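You operate a simulated robot arm through the tools that you are given. There is no shell and no other tool.

You are at the controls of a simulated two-armed robot. One attempt, no reset.

TASK
Put pouch 95 on the OUT plate, then shut and lock its drawer.
Fine: the pouches lie in the upper drawer of the green cabinet; slide the lock bar up to free it, down to lock it. Where these are worked on the way, their far stop is far enough and under half their travel is too little: lock bar.

The check looks at the end state, three seconds after you hand in, the way a careful person would. Anything else that was tipped, shoved, dropped, spilled or broken makes it a failure.

THE ROBOT
Two 7-joint arms with two-finger parallel grippers on one trunk that stands fixed in place. Base frame: the origin is at the foot of the trunk, x ahead of it, y to its left, z up. Units: m, degrees, N and s.
The left shoulder is at [0.07, 0.156, 0.93], the right one opposite. Payload 3.91 kg a hand.
The tool frame of a hand sits at the grasp point between the pads (the TCP): z along the fingers, y along the line on which they close. The tips reach 0.03 m beyond it. The gripper opens to 0.11 m. The fingers are 0.02 m wide and 0.01 m thick; the gripper's body (0.048 by 0.112 m) begins 0.055 m behind the TCP.
Orientation is that of the tool frame in the base frame, as [roll, pitch, yaw] about the fixed x, y, z axes, in that order (R = Rz(yaw) Ry(pitch) Rx(roll)). With the fingers straight down and closing along the base's y, the tool's x points along the base's -x, its y along +y and its z along -z.

THE INTERFACE
- The arms move only by the tool move_arm. It takes "left_moves", "right_moves" or both (then of equal length, played together; a hand with none holds still); each is a list of rows, each a list of 3 entries, a list of its own where there are three numbers: the shift along the tool's x, y, z in m, then the turn, a rotation vector about the tool's x, y, z in degrees, then the finger opening in m, from 0 to 0.11. In form: [[[dx, dy, dz], [wx, wy, wz], gripper], ...]. A call has 1 to 20 rows; each row shifts and turns the commanded pose from where the row before left it, along the tool's axes as they then stand. A row lasts 0.2 s, in which the tool goes at most 0.05 m and 8.6 degrees; a call with a longer step from one row to the next is refused whole, and so is a gripper value outside its range. Where a pose cannot be reached the arm comes as near as it can. A force on the tool above 40 N (or 10 N above the force at the start of the call, whichever is more), or a blocked arm, ends the call early, and 0.2 s more pass. Each finger travels about 0.108 m/s and halts on what it meets, pressing with about 23 N; the grip force reading is that of the motor and also rises with nothing between the fingers. The clock runs only during rows and for 0.2 s after the last one: add rows that do not move to give the fingers time. It gives the time, the measured TCP pose, the force on the tool (base axes), the opening and the grip force at its end, in the units of the frame above (readings bear some noise), with the torque about the TCP (base axes, N m) and any sound that the robot's microphone picked up.
- Cameras (640 x 400 px; columns grow to the right, rows downward): "scene" is now at [0.1372, -0.0126, 1.1814]; the picture's right is [-0.11, -0.99, -0.00], its down [-0.48, 0.05, -0.88] and it looks along [0.87, -0.09, -0.48] (base axes); focal length 214 px, centre (320, 200). "left" rides on the left gripper at [0.072, -0.017, -0.103] in its tool frame; the picture's right is [0.23, 0.97, 0.00], its down [-0.76, 0.18, -0.62] and it looks along [-0.61, 0.14, 0.78] (tool axes); focal length 222 px, centre (320, 200). "right" rides on the right gripper at [0.072, 0.017, -0.104] in its tool frame; the picture's right is [-0.23, 0.97, 0.00], its down [-0.76, -0.18, -0.62] and it looks along [-0.61, -0.14, 0.78] (tool axes); focal length 222 px, centre (320, 200). There is no depth. A picture from a camera that has moved, and an enlarged one, comes with that camera's place and axes in the base frame and with its lens. The place of the scene camera against the robot may be out by one fixed shift of up to 0.018 m in any direction.
- get_image(camera): a new picture of that camera. It takes no simulated time.
- raise_lower(by): slides the trunk up (or, below 0, down) by that many m; the arms and the scene camera ride with it, the base frame stays. It gives what a move gives, with no picture.
- turn_head(pan, tilt): turns the head with the scene camera to pan (to the left, within 86 degrees either way) and tilt (down, from -29 to 69), counted from straight ahead of the robot. It gives what a move gives.
- enlarge(camera, box): a new picture of the part [left, top, right, bottom] of that camera's present view, enlarged. It takes no simulated time.
- close_job(): hands the job in; it is judged then, once.

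Nothing tells you positions but the pictures and the camera data. Unless the task says otherwise, let go and move clear before handing in.

The tools are called after "Request:" as a command line: name --argument value ..., lists and objects as JSON in quotes. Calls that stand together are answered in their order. move_arm: Moves the arms, as the interface text tells. Its arguments: {"type":"object","properties":{"left_moves":{"type":"array","items":{"type":"array"}},"right_moves":{"type":"array","items":{"type":"array"}}},"required":[]} The other tools are called the same way: raise_lower (by) slides the trunk up or down; turn_head (pan, tilt) turns the head that bears the scene camera; get_image (camera) takes a picture; enlarge (camera, box) takes an enlarged picture of a part of a camera's view; close_job () hands the job in.

At the start:

```text
t: 0.0
left_tool_pos: [0.7639, 0.073, 1.0835]
left_orientation: [-180.0, 0.0, 180.0]
left_ft_force: [1.6, -0.3, 0.4]
left_torque: [-0.01, 0.0, -0.02]
left_opening: 0.1101
left_gripper_force: 0.2
right_tool_pos: [0.5627, -0.5749, 1.0875]
right_orientation: [-180.0, -0.1, -179.9]
right_ft_force: [-0.3, 0.2, -0.1]
right_torque: [0.02, -0.03, 0.03]
right_opening: 0.1103
right_gripper_force: 0.0
trunk travel left (down, up): [-0.375, 0.565]
head pan, tilt: [-6.2, 28.5]
```

scene: 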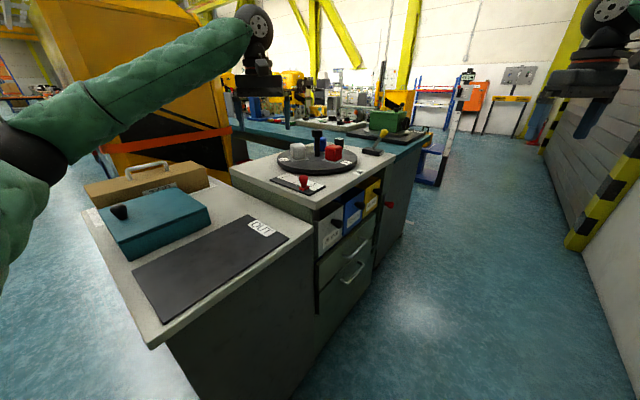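
right: 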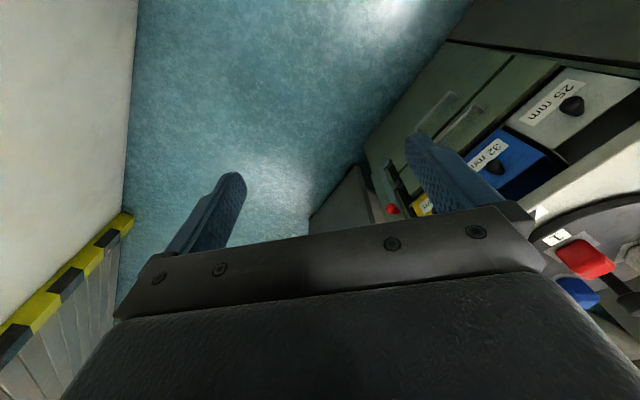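
left: 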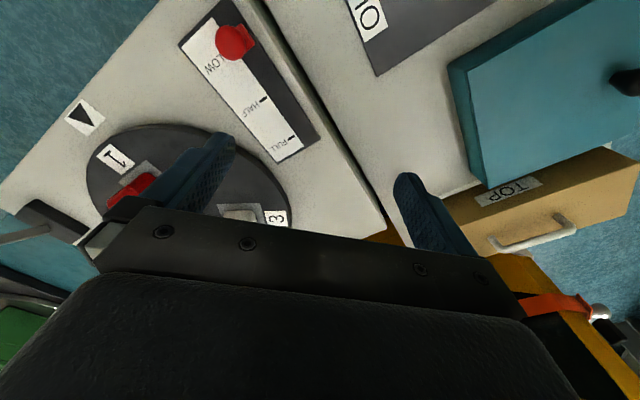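

I see a bench with a dark OUT plate, a teal box and a turntable, and a green-fronted cabinet whose drawers face the robot's right. I'll take closer looks before moving anything.

Request:
enlarge --camera "scene" --box '[220, 110, 460, 320]'

Request:
enlarge --camera "right" --box '[300, 20, 640, 240]'

Request:
enlarge --camera "scene" --box '[70, 140, 330, 350]'

```text
1.90 times, centred on (340, 215) of scene
camera zoom: at [0.1372, -0.0126, 1.1814], right [-0.11, -0.99, 0.0], down [-0.48, 0.05, -0.88], along [0.87, -0.09, -0.48], focal length 408 px, centre (282, 171)
```

zoom: 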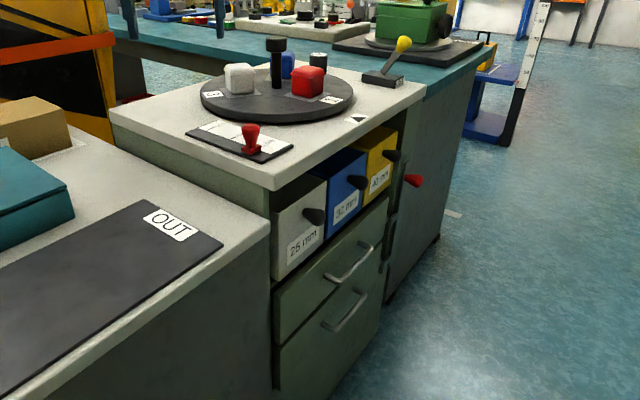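

```text
1.82 times, centred on (470, 130) of right
camera zoom: at [0.4899, -0.5592, 1.1912], right [0.23, 0.97, 0.0], down [0.76, -0.18, 0.62], along [0.61, -0.14, -0.78], focal length 404 px, centre (47, 327)
```

zoom: 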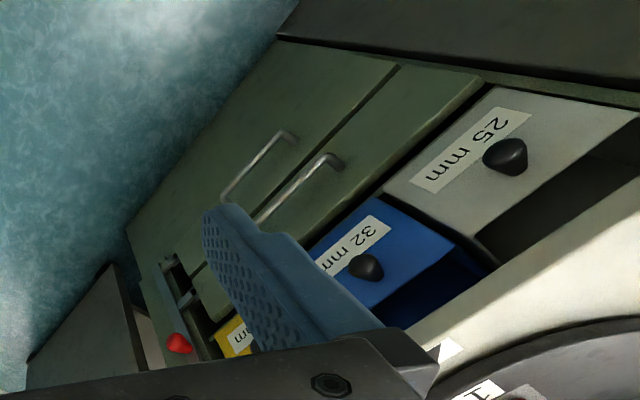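

```text
1.90 times, centred on (200, 245) of scene
camera zoom: at [0.1372, -0.0126, 1.1814], right [-0.11, -0.99, 0.0], down [-0.48, 0.05, -0.88], along [0.87, -0.09, -0.48], focal length 408 px, centre (549, 114)
```

zoom: 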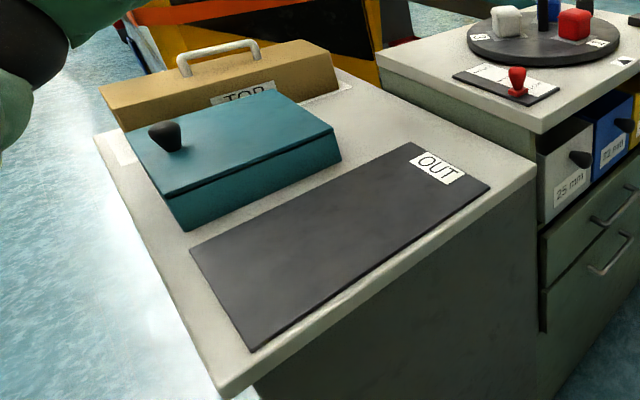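

The drawer fronts face diagonally toward my right side: the front edge runs from about (0.62,-0.05) to (1.06,-0.46), with the top at about z 0.89. I'll bring the right hand down in front of the cabinet, clear of it, so its camera can view the drawers and the lock bar.

Request:
move_arm --right_moves '[[[0, 0, 0.05], [0, 0, -8], 0.11], [[0, 0, 0.05], [0, 0, -8], 0.11], [[0, 0, 0.05], [0, 0, -8], 0.11], [[0, 0, 0.05], [0, 0, -8], 0.11], [[0, 0, 0.05], [0, 0, -8], 0.11], [[0, 0, 0.03], [0, 0, -8], 0.11], [[0, 0, 0], [0, -8, 0], 0.11], [[0, 0, 0], [0, -8, 0], 0.11], [[0, 0, 0], [0, -8, 0], 0.11], [[0, 0, 0], [0, -8, 0], 0.11]]'

Request:
get_image --camera "right"

```text
t: 2.2
left_tool_pos: [0.7623, 0.0733, 1.0836]
left_orientation: [-180.0, 0.0, 179.9]
left_ft_force: [-0.7, 0.4, -0.2]
left_torque: [0.01, -0.01, 0.01]
left_opening: 0.1102
left_gripper_force: 0.1
right_tool_pos: [0.5632, -0.5753, 0.8075]
right_orientation: [-179.9, 32.1, -132.0]
right_ft_force: [0.6, 0.4, -0.3]
right_torque: [-0.04, 0.0, 0.01]
right_opening: 0.1099
right_gripper_force: 0.1
trunk travel left (down, up): [-0.375, 0.565]
head pan, tilt: [-6.2, 28.5]
```

```text
taken
camera right: at [0.4725, -0.6514, 0.8564], right [-0.6, 0.79, 0.12], down [0.34, 0.11, 0.93], along [0.73, 0.6, -0.34], focal length 222 px, centre (320, 200)
```

right: 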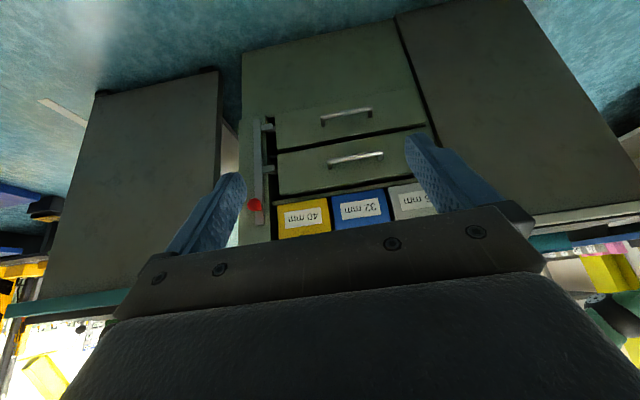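

I can now see the two green drawers and the vertical lock bar with its red knob, and the camera image is upside-down. I'll zoom in on the bar.

Request:
enlarge --camera "right" --box '[220, 80, 440, 240]'

Request:
enlarge --camera "right" --box '[235, 100, 315, 230]'

```text
2.50 times, centred on (330, 160) of right
camera zoom: at [0.4725, -0.6514, 0.8564], right [-0.6, 0.79, 0.12], down [0.34, 0.11, 0.93], along [0.73, 0.6, -0.34], focal length 555 px, centre (295, 300)
```

zoom: 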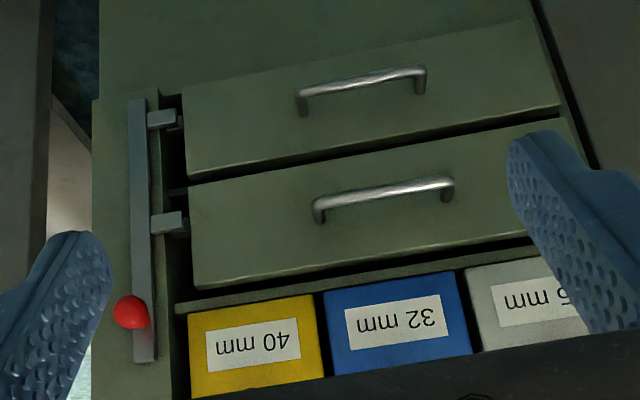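

```text
3.08 times, centred on (275, 165) of right
camera zoom: at [0.4725, -0.6514, 0.8564], right [-0.6, 0.79, 0.12], down [0.34, 0.11, 0.93], along [0.73, 0.6, -0.34], focal length 684 px, centre (458, 308)
```

zoom: 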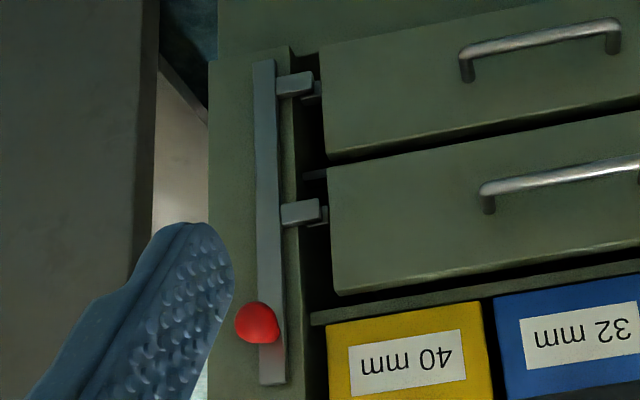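

The knob is around (0.99,-0.44,0.66) and the upper handle around (0.81,-0.235,0.57), with the front facing roughly 45°. I'll level the right hand with its fingers closing vertically and the camera on the outside, still well clear of the cabinet.

Request:
move_arm --right_moves '[[[0, 0, 0], [4.4, 0, 7.0], 0.11], [[0, 0, 0], [4.4, 0, 7.0], 0.11], [[0, 0, 0], [4.4, 0, 7.0], 0.11], [[0, 0, 0], [4.4, 0, 7.0], 0.11], [[0, 0, 0], [0, -8.3, 0], 0.11], [[0, 0, 0], [0, -8.3, 0], 0.11], [[0, 0, 0], [0, -8.3, 0], 0.11], [[0, 0, 0], [0, -8.3, 0], 0.11], [[0, 0, 0], [0, -8.3, 0], 0.11], [[0, 0, 0], [0, -8.3, 0], 0.11], [[0, 0, 0], [0, -8.1, 0], 0.11], [[0, 0, 0], [0, 0, -8.5], 0.11], [[0, 0, 0], [0, 0, -8.5], 0.11], [[0, 0, 0], [0, 0, -8.5], 0.11], [[0, 0, 0], [0, 0, -8.5], 0.11], [[0, 0, 0], [0, 0, -8.5], 0.11], [[0, 0, 0], [0, 0, -8.5], 0.11], [[0, 0, 0], [0, 0, -8.5], 0.11], [[0, 0, 0], [0, 0, -8.5], 0.11], [[0, 0, 0], [0, 0, -8.5], 0.11]]'

Request:
get_image --camera "right"

Request:
get_image --camera "scene"

```text
t: 6.4
left_tool_pos: [0.7635, 0.0737, 1.0836]
left_orientation: [-179.9, 0.0, -180.0]
left_ft_force: [-0.7, 0.2, 0.6]
left_torque: [0.03, -0.01, 0.0]
left_opening: 0.1098
left_gripper_force: 0.0
right_tool_pos: [0.5607, -0.5743, 0.8085]
right_orientation: [-90.1, 13.3, -75.1]
right_ft_force: [-0.6, 0.1, -0.1]
right_torque: [-0.01, 0.01, 0.03]
right_opening: 0.1098
right_gripper_force: 0.0
trunk travel left (down, up): [-0.375, 0.565]
head pan, tilt: [-6.2, 28.5]
```

```text
taken
camera right: at [0.479, -0.6662, 0.7754], right [-0.12, 0.43, -0.9], down [-0.78, 0.52, 0.35], along [0.61, 0.74, 0.28], focal length 222 px, centre (320, 200)
```

right: 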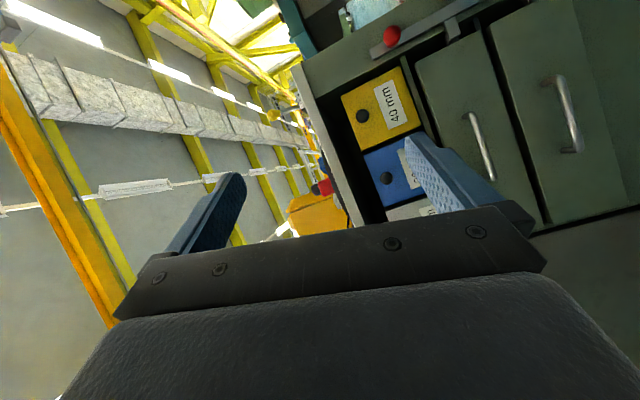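

```text
taken
camera scene: at [0.1371, -0.0126, 1.1814], right [-0.11, -0.99, 0.0], down [-0.48, 0.05, -0.88], along [0.87, -0.09, -0.48], focal length 214 px, centre (320, 200)
```

scene: 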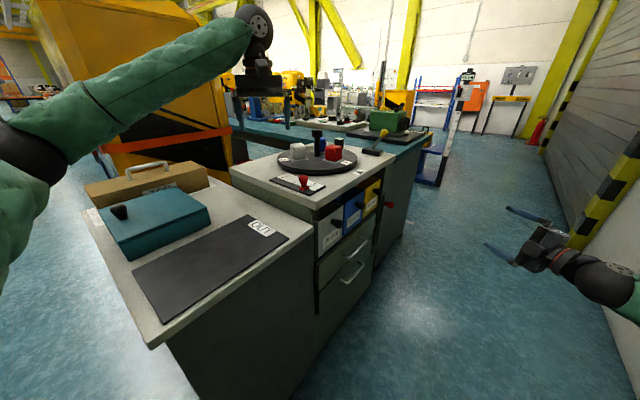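

The hand is level now. I'll finish the roll and move to a standoff point in front of the lock knob to measure it from nearer.

Request:
move_arm --right_moves '[[[0, 0, 0], [0, 0, -6.7], 0.11], [[0, 0, 0], [0, 0, -6.7], 0.11], [[-0.003, 0.03, 0.035], [0, 0, 0], 0.08], [[-0.003, 0.03, 0.035], [0, 0, 0], 0.05], [[-0.003, 0.03, 0.035], [0, 0, 0], 0.03], [[-0.003, 0.03, 0.035], [0, 0, 0], 0.03], [[-0.003, 0.028, 0.035], [0, 0, 0], 0.03], [[-0.002, 0, 0.035], [0, 0, 0], 0.03], [[-0.002, 0, 0.04], [0, 0, 0], 0.03]]'

Request:
get_image --camera "right"

Request:
enlarge --camera "right" --box '[240, 0, 640, 240]'

Request:
enlarge --camera "scene" --box '[300, 150, 460, 290]'

```text
t: 8.6
left_tool_pos: [0.7636, 0.0726, 1.0831]
left_orientation: [180.0, 0.0, -180.0]
left_ft_force: [-0.9, 0.5, 0.0]
left_torque: [-0.01, 0.0, -0.02]
left_opening: 0.11
left_gripper_force: 0.0
right_tool_pos: [0.8115, -0.4937, 0.7024]
right_orientation: [-86.7, -0.7, -75.0]
right_ft_force: [-0.6, -0.3, 0.2]
right_torque: [0.0, -0.04, 0.0]
right_opening: 0.03
right_gripper_force: 0.0
trunk travel left (down, up): [-0.375, 0.565]
head pan, tilt: [-6.2, 28.5]
stopped in row 9 (right hand): the arm was blocked; the commanded pose is now the measured one
```

```text
taken
camera right: at [0.731, -0.5905, 0.6803], right [0.0, 0.22, -0.98], down [-0.81, 0.58, 0.13], along [0.59, 0.79, 0.18], focal length 222 px, centre (320, 200)
```

right: 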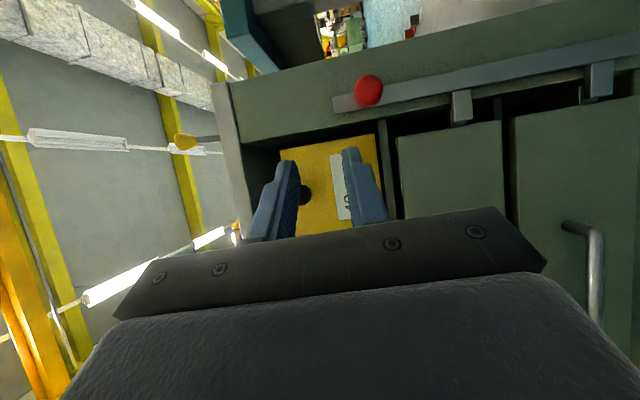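

```text
1.60 times, centred on (440, 120) of right
camera zoom: at [0.731, -0.5905, 0.6803], right [0.0, 0.22, -0.98], down [-0.81, 0.58, 0.13], along [0.59, 0.79, 0.18], focal length 355 px, centre (128, 328)
```

zoom: 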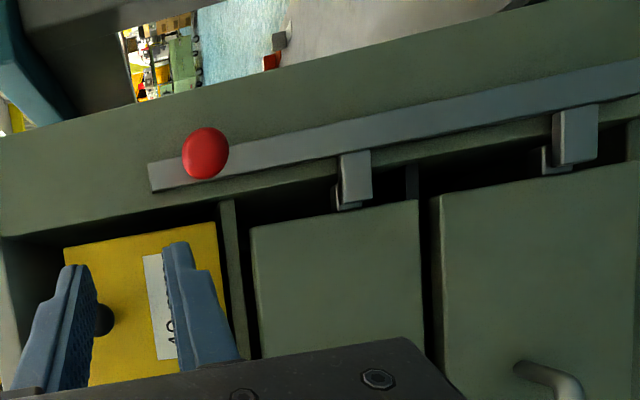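

```text
2.86 times, centred on (380, 220) of scene
camera zoom: at [0.1371, -0.0131, 1.1815], right [-0.11, -0.99, 0.0], down [-0.48, 0.05, -0.88], along [0.87, -0.09, -0.48], focal length 613 px, centre (149, 143)
```

zoom: 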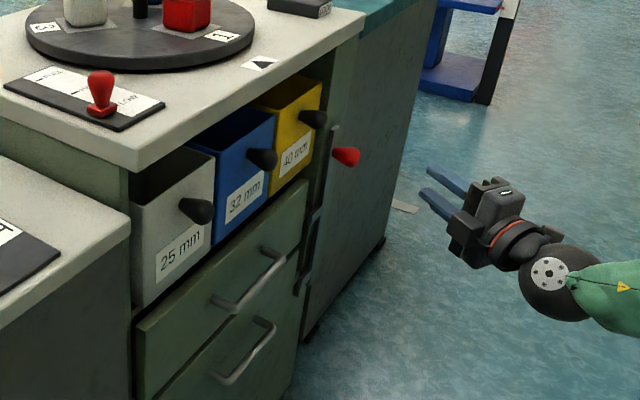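

The arm stopped at a kinematic limit in free space, so this wrist heading is awkward here. I can see the bar with a red ball knob near its top end and two tabs. I'll try a heading closer to the arm's own line and a lower height.

Request:
move_arm --right_moves '[[[0, 0, 0], [0, 8, 0], 0.0], [[0, 0, 0], [0, 8, 0], 0.0], [[0, 0, 0], [0, 8, 0], 0.0], [[0, 0.02, 0], [0, 0, 0], 0.0], [[0, 0.02, 0], [0, 0, 0], 0.0]]'

Request:
get_image --camera "right"

```text
t: 9.8
left_tool_pos: [0.764, 0.0741, 1.0829]
left_orientation: [180.0, -0.1, 180.0]
left_ft_force: [0.4, 0.0, 0.1]
left_torque: [0.02, 0.03, 0.01]
left_opening: 0.1099
left_gripper_force: 0.0
right_tool_pos: [0.8147, -0.4929, 0.6614]
right_orientation: [-86.9, 0.4, -99.1]
right_ft_force: [-0.5, -0.4, -0.3]
right_torque: [0.03, 0.01, 0.02]
right_opening: 0.0001
right_gripper_force: 23.6
trunk travel left (down, up): [-0.375, 0.565]
head pan, tilt: [-6.2, 28.5]
```

```text
taken
camera right: at [0.7017, -0.5486, 0.6378], right [0.09, 0.22, -0.97], down [-0.5, 0.85, 0.15], along [0.86, 0.47, 0.19], focal length 222 px, centre (320, 200)
```

right: 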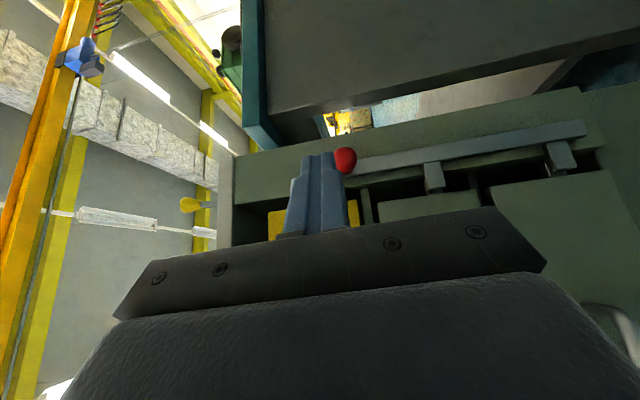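

The knob triangulates to about (0.991,-0.442,0.652) with a radius of about 0.017, and the bar lies 0.02 behind it. I'll bring the closed fingers to below knob height, advance most of the way, and check.

Request:
move_arm --right_moves '[[[-0.015, 0.02, 0], [0, 0, 0], 0.0], [[-0.02, 0.02, 0], [0, 0, 0], 0.0], [[-0.02, 0.0194, 0], [0, 0, 0], 0.0], [[-0.0227, 0, 0.01], [0, 0, 0], 0.0], [[0, 0, 0.03], [0, 0, 0], 0.0], [[0, 0, 0.03], [0, 0, 0], 0.0], [[0, 0, 0.02], [0, 0, 0], 0.0]]'

Request:
get_image --camera "right"

Request:
enlarge --camera "scene" --box '[300, 150, 460, 290]'

```text
t: 11.4
left_tool_pos: [0.7636, 0.0733, 1.083]
left_orientation: [180.0, -0.1, -179.9]
left_ft_force: [0.8, 0.3, 0.4]
left_torque: [0.0, 0.02, 0.01]
left_opening: 0.1098
left_gripper_force: 0.0
right_tool_pos: [0.9186, -0.4324, 0.6082]
right_orientation: [-86.7, 0.6, -99.1]
right_ft_force: [0.7, 0.3, -0.1]
right_torque: [-0.02, 0.01, 0.01]
right_opening: 0.0
right_gripper_force: 23.2
trunk travel left (down, up): [-0.375, 0.565]
head pan, tilt: [-6.2, 28.5]
```

```text
taken
camera right: at [0.8055, -0.4889, 0.5851], right [0.09, 0.22, -0.97], down [-0.5, 0.85, 0.15], along [0.86, 0.47, 0.19], focal length 222 px, centre (320, 200)
```

right: 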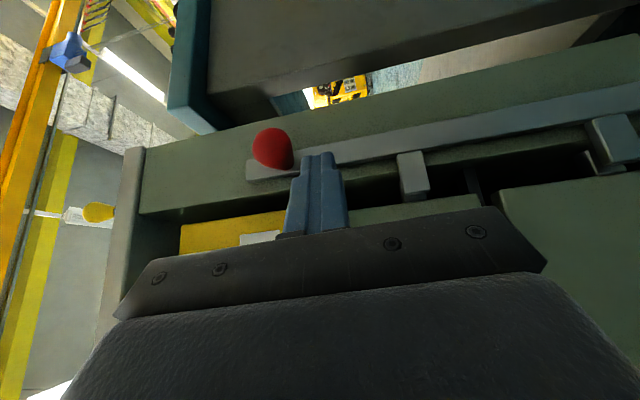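

```text
2.86 times, centred on (380, 220) of scene
camera zoom: at [0.1373, -0.0126, 1.1814], right [-0.11, -0.99, 0.0], down [-0.48, 0.05, -0.88], along [0.87, -0.09, -0.48], focal length 613 px, centre (149, 143)
```

zoom: 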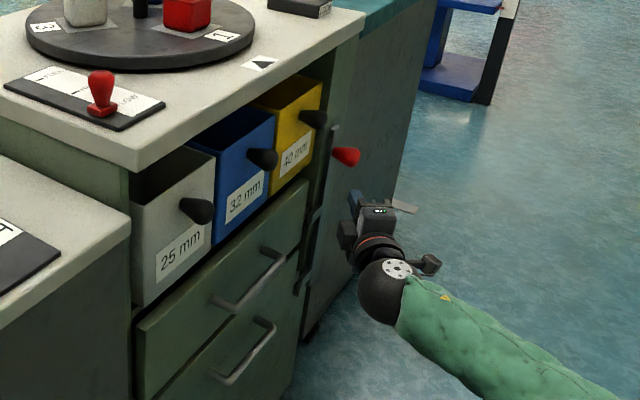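

The fingers sit just below the knob level. I'll advance so the tips pass beneath the knob, then check.

Request:
move_arm --right_moves '[[[-0.001, 0, 0.015], [0, 0, 0], 0.0], [[-0.001, 0, 0.015], [0, 0, 0], 0.0], [[0, 0, 0.015], [0, 0, 0], 0.0]]'

Request:
get_image --camera "right"

```text
t: 12.2
left_tool_pos: [0.7639, 0.0735, 1.0826]
left_orientation: [180.0, -0.1, -180.0]
left_ft_force: [-0.3, -0.4, 0.2]
left_torque: [0.0, -0.05, -0.01]
left_opening: 0.11
left_gripper_force: 0.0
right_tool_pos: [0.9631, -0.4368, 0.61]
right_orientation: [-86.8, 0.7, -99.0]
right_ft_force: [-0.9, 0.6, 0.5]
right_torque: [0.03, 0.02, -0.02]
right_opening: 0.0004
right_gripper_force: 23.6
trunk travel left (down, up): [-0.375, 0.565]
head pan, tilt: [-6.2, 28.5]
```

```text
taken
camera right: at [0.8503, -0.4927, 0.5866], right [0.09, 0.23, -0.97], down [-0.5, 0.85, 0.15], along [0.86, 0.48, 0.19], focal length 222 px, centre (320, 200)
```

right: 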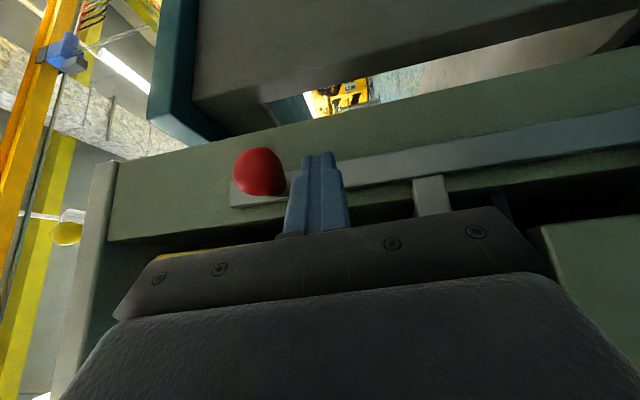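

The tips are beneath the knob. Now I'll push the bar up gently and watch the force.

Request:
move_arm --right_moves '[[[0, -0.01, 0], [0, 0, 0], 0.0], [[0, -0.01, 0], [0, 0, 0], 0.0], [[0, -0.01, 0], [0, 0, 0], 0.0], [[0, -0.01, 0], [0, 0, 0], 0.0], [[0, -0.01, 0], [0, 0, 0], 0.0]]'

Request:
get_image --camera "right"

```text
t: 13.4
left_tool_pos: [0.763, 0.0742, 1.0821]
left_orientation: [180.0, -0.1, -179.8]
left_ft_force: [0.2, 0.3, -0.2]
left_torque: [0.02, 0.01, 0.01]
left_opening: 0.1102
left_gripper_force: 0.1
right_tool_pos: [0.9602, -0.4336, 0.6584]
right_orientation: [-86.7, 0.7, -99.0]
right_ft_force: [3.1, 0.8, -3.4]
right_torque: [0.03, 0.13, 0.07]
right_opening: 0.0
right_gripper_force: 23.1
trunk travel left (down, up): [-0.375, 0.565]
head pan, tilt: [-6.2, 28.5]
```

```text
taken
camera right: at [0.847, -0.4905, 0.6352], right [0.09, 0.23, -0.97], down [-0.51, 0.85, 0.15], along [0.86, 0.48, 0.19], focal length 222 px, centre (320, 200)
```

right: 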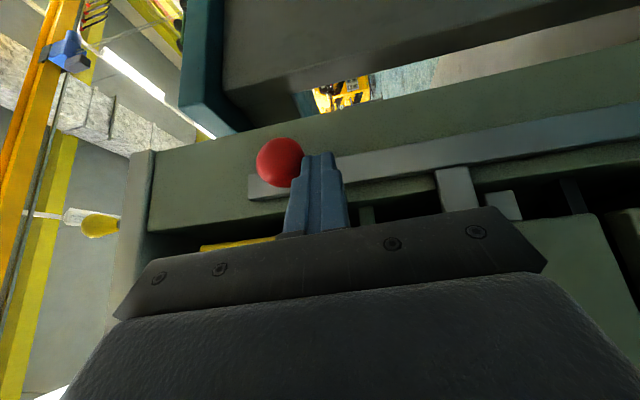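

The knob is riding up and the tab has separated from the drawer's lug. I'll keep going to the far stop.

Request:
move_arm --right_moves '[[[0, -0.008, 0], [0, 0, 0], 0.0], [[0, -0.008, 0], [0, 0, 0], 0.0], [[0, -0.008, 0], [0, 0, 0], 0.0], [[0, -0.008, 0], [0, 0, 0], 0.0], [[0, -0.008, 0], [0, 0, 0], 0.0]]'

Request:
get_image --camera "right"

Request:
enlarge --camera "scene" --box '[300, 150, 460, 290]'

```text
t: 14.1
left_tool_pos: [0.7647, 0.0732, 1.0836]
left_orientation: [-180.0, -0.1, -180.0]
left_ft_force: [-0.5, 0.6, 1.1]
left_torque: [-0.02, -0.08, 0.02]
left_opening: 0.1099
left_gripper_force: 0.1
right_tool_pos: [0.9575, -0.4333, 0.6635]
right_orientation: [-87.7, 0.5, -99.1]
right_ft_force: [2.8, -2.0, -17.3]
right_torque: [0.29, 0.54, -0.05]
right_opening: 0.0001
right_gripper_force: 23.1
trunk travel left (down, up): [-0.375, 0.565]
head pan, tilt: [-6.2, 28.5]
stopped in row 3 (right hand): the force on the tool passed its limit at 45 N (the readings are from after the stop); the commanded pose is now the measured one
```

```text
taken
camera right: at [0.8446, -0.4899, 0.6428], right [0.08, 0.23, -0.97], down [-0.5, 0.85, 0.16], along [0.86, 0.47, 0.18], focal length 222 px, centre (320, 200)
```

right: 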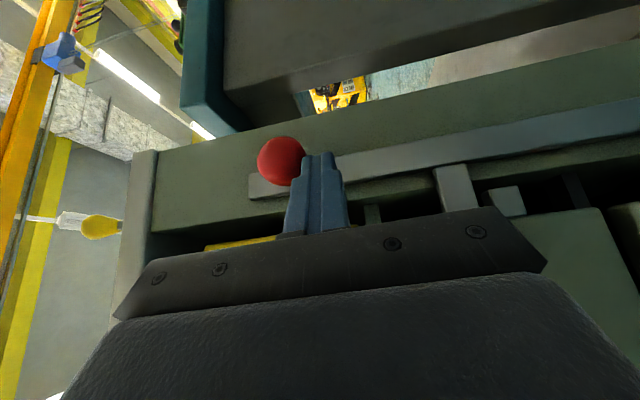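

```text
2.86 times, centred on (380, 220) of scene
camera zoom: at [0.1382, -0.013, 1.1814], right [-0.11, -0.99, 0.0], down [-0.48, 0.05, -0.88], along [0.87, -0.09, -0.48], focal length 613 px, centre (149, 143)
```

zoom: 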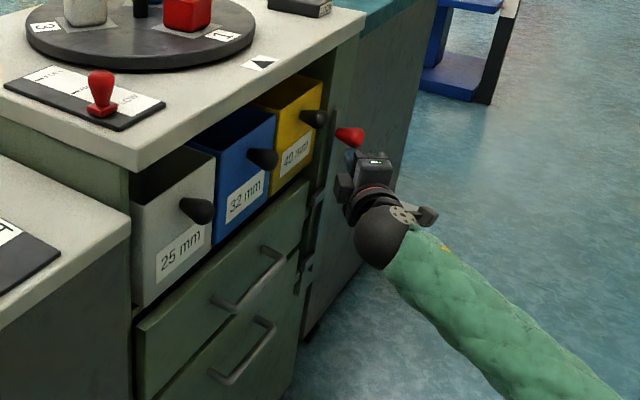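

The bar hit its upper stop after about 35 mm of travel. I'll ease off, back straight out, and check that the bar stays up.

Request:
move_arm --right_moves '[[[0, 0.01, 0], [0, 0, 0], 0.0], [[0, 0.005, -0.02], [0, 0, 0], 0.0], [[0, 0, -0.03], [0, 0, 0], 0.0], [[0, 0, -0.03], [0, 0, 0], 0.0], [[0, 0, -0.03], [0, 0, 0], 0.0], [[0.01, 0, -0.03], [0, 0, 0], 0.0], [[0.01, 0, -0.03], [0, 0, 0], 0.0], [[0.01, 0, -0.03], [0, 0, 0], 0.0], [[0.01, 0, -0.03], [0, 0, 0], 0.0]]'

Request:
get_image --camera "right"

Request:
enlarge --camera "right" --box '[300, 80, 640, 300]'

```text
t: 16.1
left_tool_pos: [0.7631, 0.0746, 1.0833]
left_orientation: [-180.0, 0.0, -179.8]
left_ft_force: [-0.2, 0.1, 0.1]
left_torque: [-0.04, -0.02, -0.02]
left_opening: 0.1102
left_gripper_force: 0.2
right_tool_pos: [0.7215, -0.4366, 0.6442]
right_orientation: [-87.2, 0.5, -99.1]
right_ft_force: [-1.0, -0.3, 0.0]
right_torque: [0.0, 0.02, 0.0]
right_opening: 0.0
right_gripper_force: 22.8
trunk travel left (down, up): [-0.375, 0.565]
head pan, tilt: [-6.2, 28.5]
```

```text
taken
camera right: at [0.6086, -0.493, 0.6218], right [0.08, 0.23, -0.97], down [-0.5, 0.85, 0.16], along [0.86, 0.48, 0.18], focal length 222 px, centre (320, 200)
```

right: 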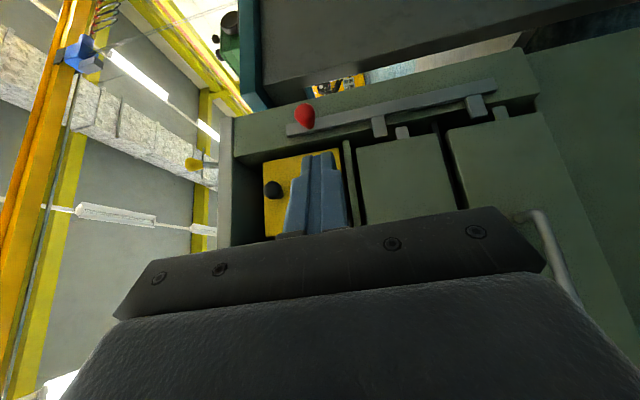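

```text
1.82 times, centred on (470, 190) of right
camera zoom: at [0.6086, -0.493, 0.6218], right [0.08, 0.23, -0.97], down [-0.5, 0.85, 0.16], along [0.86, 0.48, 0.18], focal length 404 px, centre (47, 218)
```

zoom: 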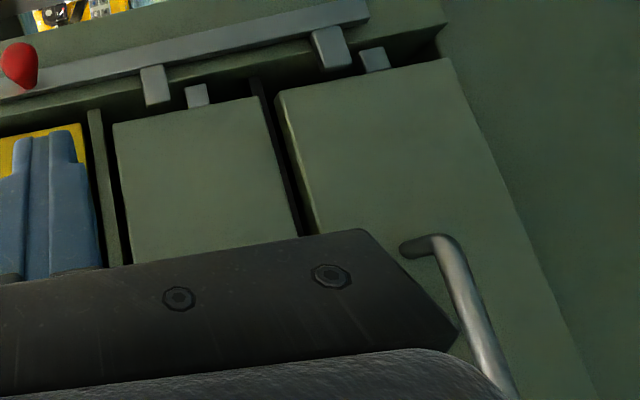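

The bar stays up and the tabs are clear of the lugs, so the drawers are unlocked. Next I'll turn the hand to face the drawers squarely at handle height.

Request:
move_arm --right_moves '[[[0, 0.01, 0], [0, -7.7, 0], 0.04], [[0, 0.01, 0], [0, -7.7, 0], 0.06], [[0, 0.01, 0], [0, -7.7, 0], 0.06], [[0, 0.01, 0], [0, -7.7, 0], 0.06], [[0, 0.01, 0], [0, -7.7, 0], 0.06], [[0, 0.01, 0], [0, -7.7, 0], 0.06], [[0, 0.01, 0], [0, -7.7, 0], 0.06]]'

Request:
get_image --camera "right"

Request:
get_image --camera "scene"

```text
t: 17.7
left_tool_pos: [0.7629, 0.0734, 1.0834]
left_orientation: [-180.0, -0.1, 180.0]
left_ft_force: [0.0, 0.2, 0.1]
left_torque: [0.02, -0.02, 0.0]
left_opening: 0.1102
left_gripper_force: 0.1
right_tool_pos: [0.7284, -0.4345, 0.5735]
right_orientation: [-88.0, -1.8, -45.0]
right_ft_force: [-0.1, -0.7, -0.3]
right_torque: [-0.01, 0.01, -0.01]
right_opening: 0.0602
right_gripper_force: 0.1
trunk travel left (down, up): [-0.375, 0.565]
head pan, tilt: [-6.2, 28.5]
```

```text
taken
camera right: at [0.7063, -0.5608, 0.5548], right [-0.11, 0.16, -0.98], down [-0.99, 0.1, 0.13], along [0.12, 0.98, 0.15], focal length 222 px, centre (320, 200)
```

right: 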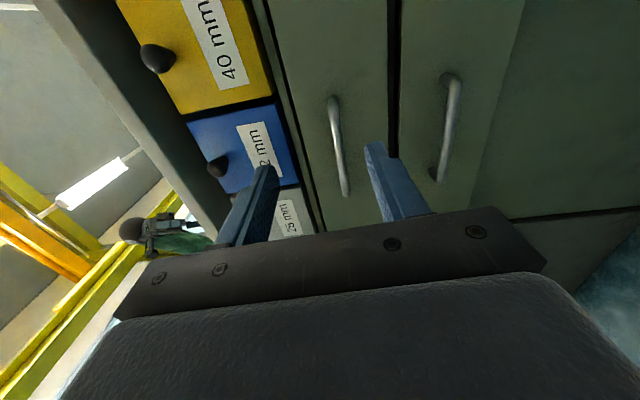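

```text
taken
camera scene: at [0.1373, -0.0126, 1.1814], right [-0.11, -0.99, 0.0], down [-0.48, 0.05, -0.88], along [0.87, -0.09, -0.48], focal length 214 px, centre (320, 200)
```

scene: 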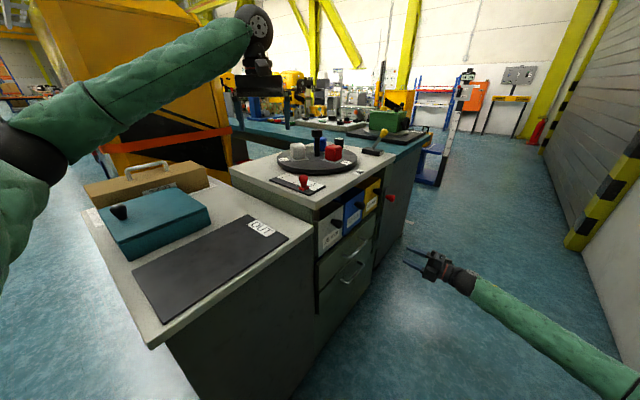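

The hand faces the drawers squarely, and the upper handle's centre is at about (0.814,-0.23,0.564). I'll shift sideways in line with it and move in closer.

Request:
move_arm --right_moves '[[[-0.021, 0.0035, 0.01], [0, 0, 0], 0.06], [[-0.021, 0.0035, 0.01], [0, 0, 0], 0.06], [[-0.021, 0.0035, 0.01], [0, 0, 0], 0.06], [[-0.021, 0.0035, 0.02], [0, 0, 0], 0.06], [[0, 0, 0.03], [0, 0, 0], 0.06], [[0, 0, 0.03], [0, 0, 0], 0.06], [[0, 0, 0.02], [0, 0, 0], 0.06]]'

Request:
get_image --camera "right"

Request:
enlarge --camera "scene" --box '[280, 180, 440, 320]'

```text
t: 19.3
left_tool_pos: [0.7651, 0.0726, 1.0833]
left_orientation: [180.0, 0.0, 180.0]
left_ft_force: [-0.4, 0.6, -0.4]
left_torque: [-0.02, 0.01, 0.02]
left_opening: 0.11
left_gripper_force: 0.1
right_tool_pos: [0.7623, -0.2866, 0.5616]
right_orientation: [-88.1, -1.9, -45.2]
right_ft_force: [0.6, 0.2, -1.3]
right_torque: [-0.01, -0.01, 0.02]
right_opening: 0.0599
right_gripper_force: 0.0
trunk travel left (down, up): [-0.375, 0.565]
head pan, tilt: [-6.2, 28.5]
```

```text
taken
camera right: at [0.7402, -0.4106, 0.5439], right [-0.11, 0.16, -0.98], down [-0.99, 0.1, 0.13], along [0.12, 0.98, 0.15], focal length 222 px, centre (320, 200)
```

right: 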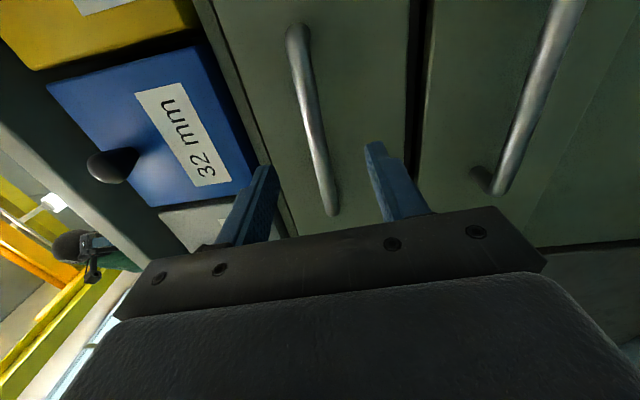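

```text
2.86 times, centred on (360, 250) of scene
camera zoom: at [0.1372, -0.0125, 1.1814], right [-0.11, -0.99, 0.0], down [-0.48, 0.05, -0.88], along [0.87, -0.09, -0.48], focal length 613 px, centre (206, 57)
```

zoom: 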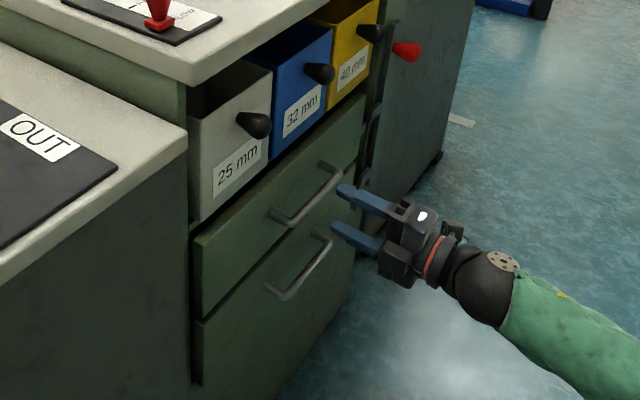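

The handle is between the fingers in height. I'll advance the last 6 cm slowly and close.

Request:
move_arm --right_moves '[[[0, 0, 0.02], [0, 0, 0], 0.06], [[0, 0, 0.02], [0, 0, 0], 0.06], [[0, 0, 0.012], [0, 0, 0], 0.06], [[0, 0, 0.008], [0, 0, 0], 0.06], [[0, 0, 0], [0, 0, 0], 0.04], [[0, 0, 0], [0, 0, 0], 0.02], [[0, 0, 0], [0, 0, 0], 0.0], [[0, 0, 0], [0, 0, 0], 0.0]]'

Request:
get_image --camera "right"

```text
t: 21.1
left_tool_pos: [0.7624, 0.0746, 1.0829]
left_orientation: [179.9, 0.1, -180.0]
left_ft_force: [-0.1, -0.2, -0.9]
left_torque: [-0.03, 0.04, 0.02]
left_opening: 0.1101
left_gripper_force: 0.1
right_tool_pos: [0.8041, -0.2426, 0.5642]
right_orientation: [-87.9, -1.9, -45.2]
right_ft_force: [2.2, -1.9, 16.3]
right_torque: [0.68, 0.71, 0.51]
right_opening: 0.0139
right_gripper_force: 44.9
trunk travel left (down, up): [-0.375, 0.565]
head pan, tilt: [-6.2, 28.5]
```

```text
taken
camera right: at [0.782, -0.3677, 0.5468], right [-0.11, 0.16, -0.98], down [-0.99, 0.1, 0.13], along [0.12, 0.98, 0.15], focal length 222 px, centre (320, 200)
```

right: 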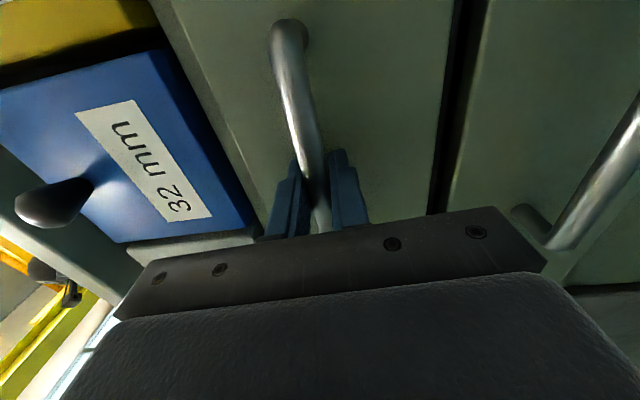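

I have the handle, with 14 mm held between the pads. I'll pull straight out.

Request:
move_arm --right_moves '[[[0, -0.002, -0.005], [0, 0, 0], 0.0], [[0, 0, -0.015], [0, 0, 0], 0.0], [[0, 0, -0.02], [0, 0, 0], 0.0], [[0, 0, -0.02], [0, 0, 0], 0.0], [[0, 0, -0.02], [0, 0, 0], 0.0], [[0, 0, -0.02], [0, 0, 0], 0.0]]'

Request:
enlarge --camera "scene" --box '[280, 180, 440, 320]'

```text
t: 22.5
left_tool_pos: [0.7623, 0.0743, 1.0848]
left_orientation: [-179.9, 0.1, -179.9]
left_ft_force: [-0.4, -0.4, 0.2]
left_torque: [-0.01, -0.02, -0.01]
left_opening: 0.1098
left_gripper_force: 0.0
right_tool_pos: [0.7344, -0.3123, 0.5663]
right_orientation: [-87.9, -2.0, -45.3]
right_ft_force: [0.5, -0.8, 27.4]
right_torque: [0.57, 0.71, -1.34]
right_opening: 0.0141
right_gripper_force: 45.0
trunk travel left (down, up): [-0.375, 0.565]
head pan, tilt: [-6.2, 28.5]
```

```text
2.86 times, centred on (360, 250) of scene
camera zoom: at [0.1355, -0.012, 1.1819], right [-0.11, -0.99, 0.0], down [-0.47, 0.05, -0.88], along [0.87, -0.09, -0.48], focal length 613 px, centre (206, 57)
```

zoom: 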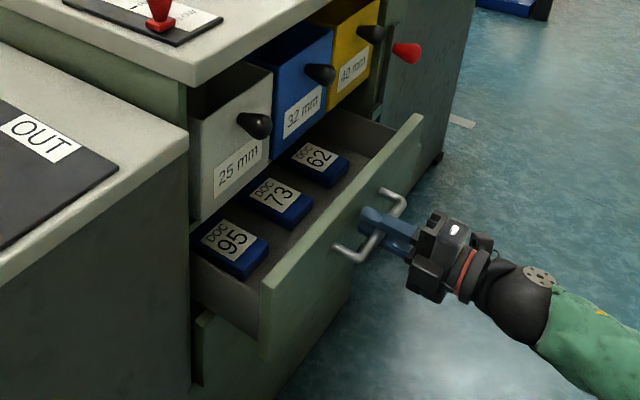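

The drawer slides out, and I can see pouches 95, 73 and 62, with 95 at the left end. I'll relieve the vertical load and pull further.

Request:
move_arm --right_moves '[[[0, -0.004, 0], [0, 0, 0], 0.0], [[0, -0.0007, -0.02], [0, 0, 0], 0.0], [[0, -0.0007, -0.02], [0, 0, 0], 0.0], [[0, -0.0007, -0.02], [0, 0, 0], 0.0], [[0, -0.0007, -0.02], [0, 0, 0], 0.0], [[0, -0.0007, -0.02], [0, 0, 0], 0.0], [[0, -0.0007, -0.02], [0, 0, 0], 0.0]]'

Request:
get_image --camera "scene"

Request:
enlarge --camera "scene" --box '[280, 180, 440, 320]'

```text
t: 24.1
left_tool_pos: [0.7638, 0.0732, 1.0824]
left_orientation: [180.0, 0.0, 180.0]
left_ft_force: [0.0, 0.4, -0.3]
left_torque: [-0.03, -0.01, -0.01]
left_opening: 0.1101
left_gripper_force: 0.1
right_tool_pos: [0.6484, -0.3975, 0.5659]
right_orientation: [-88.0, -1.8, -45.3]
right_ft_force: [-9.5, 9.2, -8.8]
right_torque: [0.68, 0.65, -0.66]
right_opening: 0.0139
right_gripper_force: 44.7
trunk travel left (down, up): [-0.375, 0.565]
head pan, tilt: [-6.2, 28.5]
```

```text
taken
camera scene: at [0.1373, -0.0127, 1.1812], right [-0.11, -0.99, 0.0], down [-0.48, 0.05, -0.88], along [0.87, -0.09, -0.48], focal length 214 px, centre (320, 200)
```

scene: 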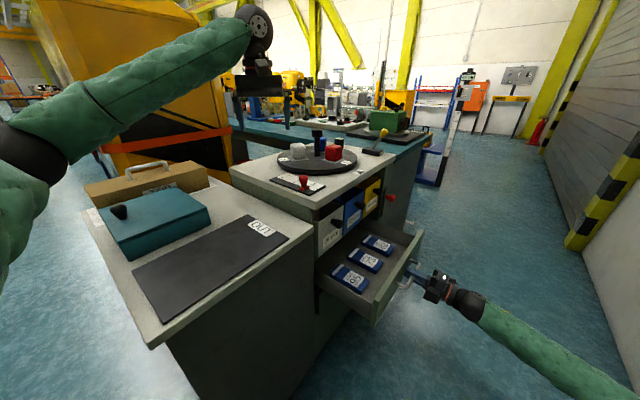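

```text
2.86 times, centred on (360, 250) of scene
camera zoom: at [0.1373, -0.0127, 1.1812], right [-0.11, -0.99, 0.0], down [-0.48, 0.05, -0.88], along [0.87, -0.09, -0.48], focal length 613 px, centre (206, 57)
```

zoom: 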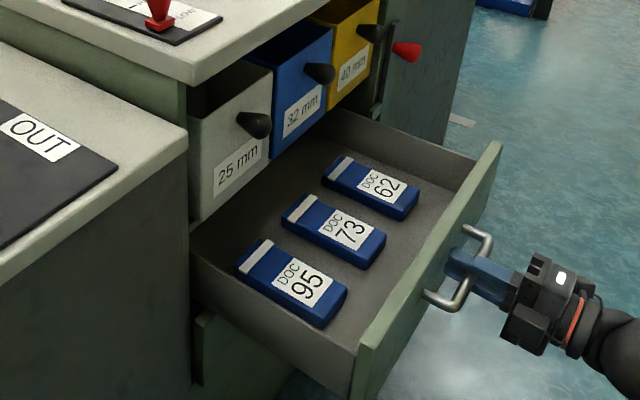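

The drawer is open about 22 cm, with pouch 95 fully exposed at the left. I'll release the handle, back off, rise, and start turning the hand back to pointing down.

Request:
move_arm --right_moves '[[[0, 0, 0.002], [0, 0, 0], 0.02], [[0, 0, 0], [0, 0, 0], 0.06], [[0, 0, 0], [0, 0, 0], 0.06], [[0, 0, -0.03], [0, 0, 0], 0.06], [[0, 0, -0.03], [0, 0, 0], 0.06], [[0, 0, -0.03], [0, 0, 0], 0.06], [[0, -0.04, 0], [0, 0, 0], 0.06], [[0, -0.04, 0], [0, 0, 0], 0.06], [[0, -0.04, 0], [0, 0, 0], 0.06], [[0, -0.04, 0], [0, 0, 0], 0.06], [[0, -0.04, 0], [0, 0, 0], 0.06], [[0, -0.04, 0], [0, 0, 0], 0.06], [[0, 0, 0], [0, 0, 8.2], 0.08], [[0, 0, 0], [0, 0, 8.2], 0.08], [[0, 0, 0], [0, 0, 8.2], 0.08], [[0, 0, 0], [0, 0, 8.2], 0.08], [[0, 0, 0], [0, 0, 8.2], 0.08], [[0, 0, 0], [0, 0, 8.2], 0.08]]'

```text
t: 27.9
left_tool_pos: [0.7631, 0.0745, 1.0831]
left_orientation: [179.9, 0.0, -180.0]
left_ft_force: [0.0, -0.2, -0.4]
left_torque: [0.02, 0.01, -0.01]
left_opening: 0.11
left_gripper_force: 0.0
right_tool_pos: [0.5738, -0.4597, 0.8039]
right_orientation: [-86.9, 47.5, -43.0]
right_ft_force: [-0.6, -0.5, -0.7]
right_torque: [-0.02, 0.0, 0.02]
right_opening: 0.08
right_gripper_force: 0.1
trunk travel left (down, up): [-0.375, 0.565]
head pan, tilt: [-6.2, 28.5]
```

The hand has risen clear of the drawer. I'll finish the roll and pitch down.

Request:
move_arm --right_moves '[[[0, 0, 0], [0, 0, 8.2], 0.1], [[0, 0, 0], [0, 0, 8.2], 0.1], [[0, 0, 0], [0, 0, 8.2], 0.1], [[0, 0, 0], [0, 0, 8.2], 0.1], [[0, 0, 0], [0, 0, 8.2], 0.1], [[0, 0, 0], [0, 8.2, 0], 0.1], [[0, 0, 0], [0, 8.2, 0], 0.1], [[0, 0, 0], [0, 8.2, 0], 0.1], [[0, 0, 0], [0, 8.2, 0], 0.1], [[0, 0, 0], [0, 8.2, 0], 0.1], [[0, 0, 0], [0, 8.2, 0], 0.1], [[0, 0, 0], [0, 8.2, 0], 0.1], [[0, 0, 0], [0, 8.2, 0], 0.1], [[0, 0, 0], [0, 8.2, 0], 0.1], [[0, 0, 0], [0, 8.2, 0], 0.1], [[0, 0, 0], [0, 8, 0], 0.1]]'

Request:
get_image --camera "right"

Request:
get_image --camera "scene"

```text
t: 31.3
left_tool_pos: [0.7646, 0.0751, 1.0808]
left_orientation: [-179.9, -0.2, -179.9]
left_ft_force: [-0.2, 0.7, 0.4]
left_torque: [-0.09, 0.03, -0.02]
left_opening: 0.1101
left_gripper_force: 0.1
right_tool_pos: [0.5755, -0.4586, 0.8027]
right_orientation: [-178.3, 1.9, -135.3]
right_ft_force: [0.5, 0.9, -0.7]
right_torque: [0.0, 0.01, -0.01]
right_opening: 0.0999
right_gripper_force: 0.2
trunk travel left (down, up): [-0.375, 0.565]
head pan, tilt: [-6.2, 28.5]
```

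```text
taken
camera right: at [0.5062, -0.4996, 0.9033], right [-0.52, 0.85, -0.02], down [0.64, 0.41, 0.65], along [0.56, 0.33, -0.76], focal length 222 px, centre (320, 200)
```

right: 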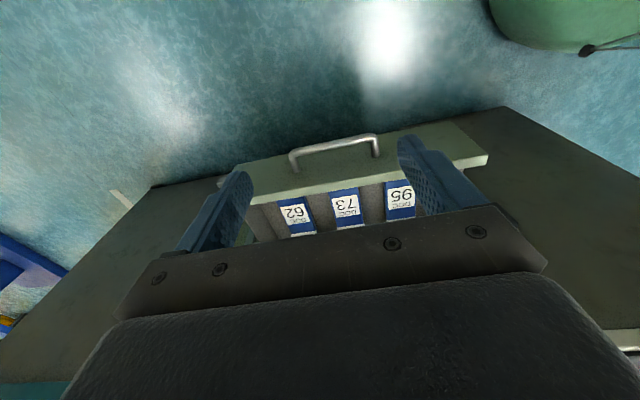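

```text
taken
camera scene: at [0.1387, -0.0098, 1.1812], right [-0.11, -0.99, 0.0], down [-0.48, 0.05, -0.88], along [0.87, -0.1, -0.48], focal length 214 px, centre (320, 200)
```

scene: 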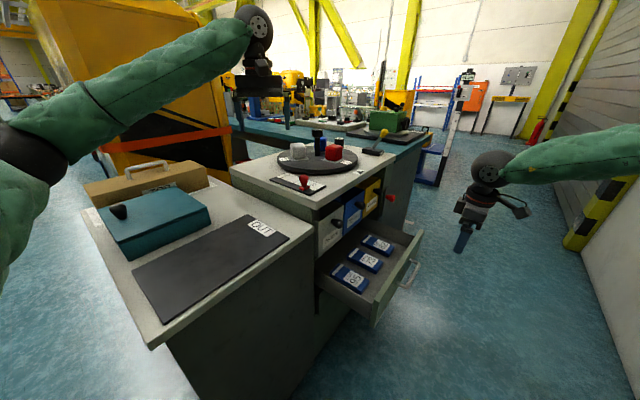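

I'll zoom in on the pouches from both cameras.

Request:
enlarge --camera "right" --box '[230, 120, 500, 260]'

Request:
enlarge --camera "scene" --box '[310, 210, 430, 330]'

```text
2.37 times, centred on (365, 190) of right
camera zoom: at [0.5062, -0.4996, 0.9033], right [-0.52, 0.85, -0.02], down [0.64, 0.41, 0.65], along [0.56, 0.33, -0.76], focal length 526 px, centre (213, 224)
```

zoom: 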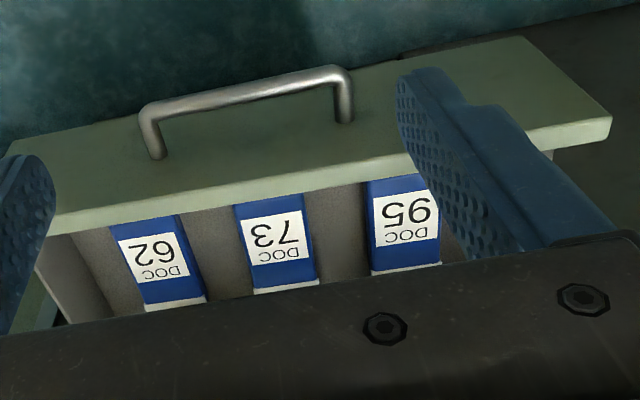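

```text
3.33 times, centred on (370, 270) of scene
camera zoom: at [0.1387, -0.0098, 1.1812], right [-0.11, -0.99, 0.0], down [-0.48, 0.05, -0.88], along [0.87, -0.1, -0.48], focal length 715 px, centre (153, -33)
```

zoom: 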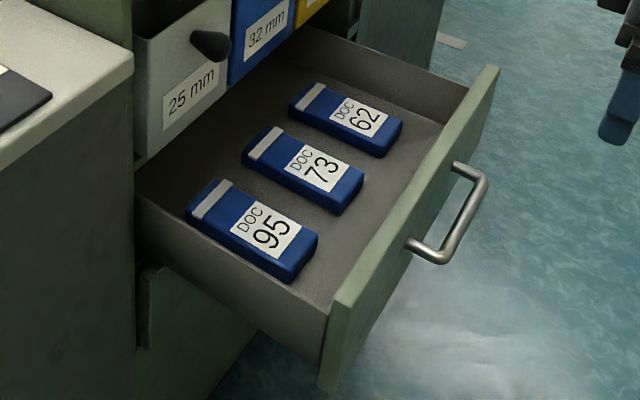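

Pouch 95 centres at about (0.695,-0.181) with its top at z≈0.54. It is about 0.137 m by 0.06 m, with its long axis along the drawer's depth. The OUT plate centre is about (0.56,0.19,0.815). I'll tilt the right hand a little away from the cabinet, move it over the pouch, and move the left arm out of the way at the same time.

Request:
move_arm --right_moves '[[[0, 0, 0], [0, -7.5, 0], 0.1], [[0, 0, 0], [0, -7.5, 0], 0.09], [[-0.0323, 0.0162, 0.0175], [0, 0, 0], 0.085], [[-0.0323, 0.0162, 0.0175], [0, 0, 0], 0.085], [[-0.0323, 0.0162, 0.0175], [0, 0, 0], 0.085], [[-0.0323, 0.0162, 0.0175], [0, 0, 0], 0.085], [[-0.0323, 0.0162, 0.0175], [0, 0, 0], 0.085], [[-0.0323, 0.0162, 0.0175], [0, 0, 0], 0.085], [[-0.0323, 0.0162, 0.0175], [0, 0, 0], 0.085]]' --left_moves '[[[0.0167, 0.0333, -0.008], [0, 0, 0], 0.11], [[0.0167, 0.0333, -0.008], [0, 0, 0], 0.11], [[0.0167, 0.0333, -0.008], [0, 0, 0], 0.11], [[0.0167, 0.0333, -0.008], [0, 0, 0], 0.11], [[0.0167, 0.0333, -0.008], [0, 0, 0], 0.11], [[0.0167, 0.0333, -0.008], [0, 0, 0], 0.11], [[0.0167, 0.0333, -0.008], [0, 0, 0], 0.11], [[0.0167, 0.0333, -0.008], [0, 0, 0], 0.11], [[0.0167, 0.0333, -0.008], [0, 0, 0], 0.11]]'

Request:
get_image --camera "right"

Request:
get_image --camera "scene"

Request:
get_image --camera "left"

```text
t: 33.3
left_tool_pos: [0.6097, 0.3737, 1.1541]
left_orientation: [179.9, -0.1, 179.9]
left_ft_force: [1.4, 0.4, -0.1]
left_torque: [-0.01, -0.02, 0.02]
left_opening: 0.1101
left_gripper_force: 0.0
right_tool_pos: [0.6955, -0.275, 0.7763]
right_orientation: [-179.5, 17.3, -134.3]
right_ft_force: [0.3, 0.6, 0.2]
right_torque: [0.01, 0.01, -0.02]
right_opening: 0.0848
right_gripper_force: 0.1
right hand out of reach, approached as far as the arm can: row 7, 8, 9
trunk travel left (down, up): [-0.375, 0.565]
head pan, tilt: [-6.2, 28.5]
```

```text
taken
camera right: at [0.6128, -0.336, 0.8532], right [-0.55, 0.84, 0.06], down [0.5, 0.27, 0.82], along [0.67, 0.48, -0.57], focal length 222 px, centre (320, 200)
```

right: 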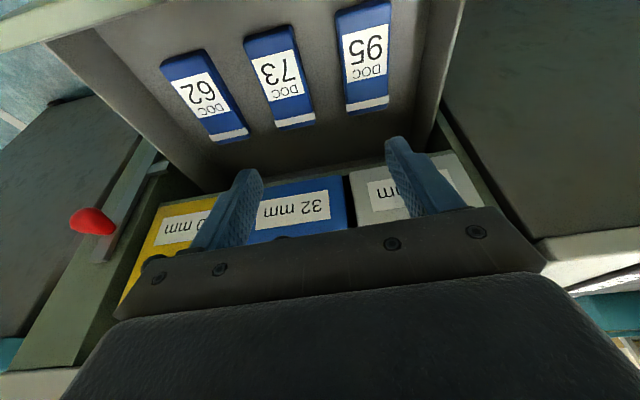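

```text
taken
camera scene: at [0.1371, -0.0121, 1.1814], right [-0.11, -0.99, 0.0], down [-0.48, 0.05, -0.88], along [0.87, -0.1, -0.48], focal length 214 px, centre (320, 200)
```

scene: 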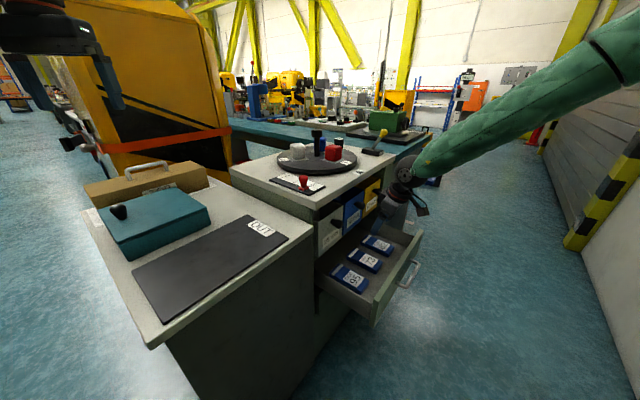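

```text
taken
camera left: at [0.5384, 0.3573, 1.2576], right [-0.23, 0.97, 0.0], down [0.76, 0.18, 0.62], along [0.61, 0.14, -0.78], focal length 222 px, centre (320, 200)
```

left: 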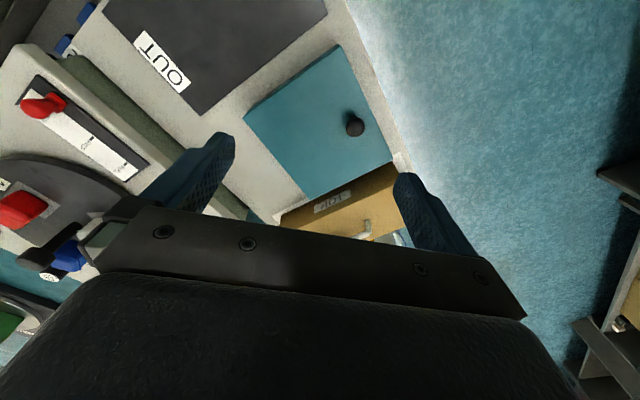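

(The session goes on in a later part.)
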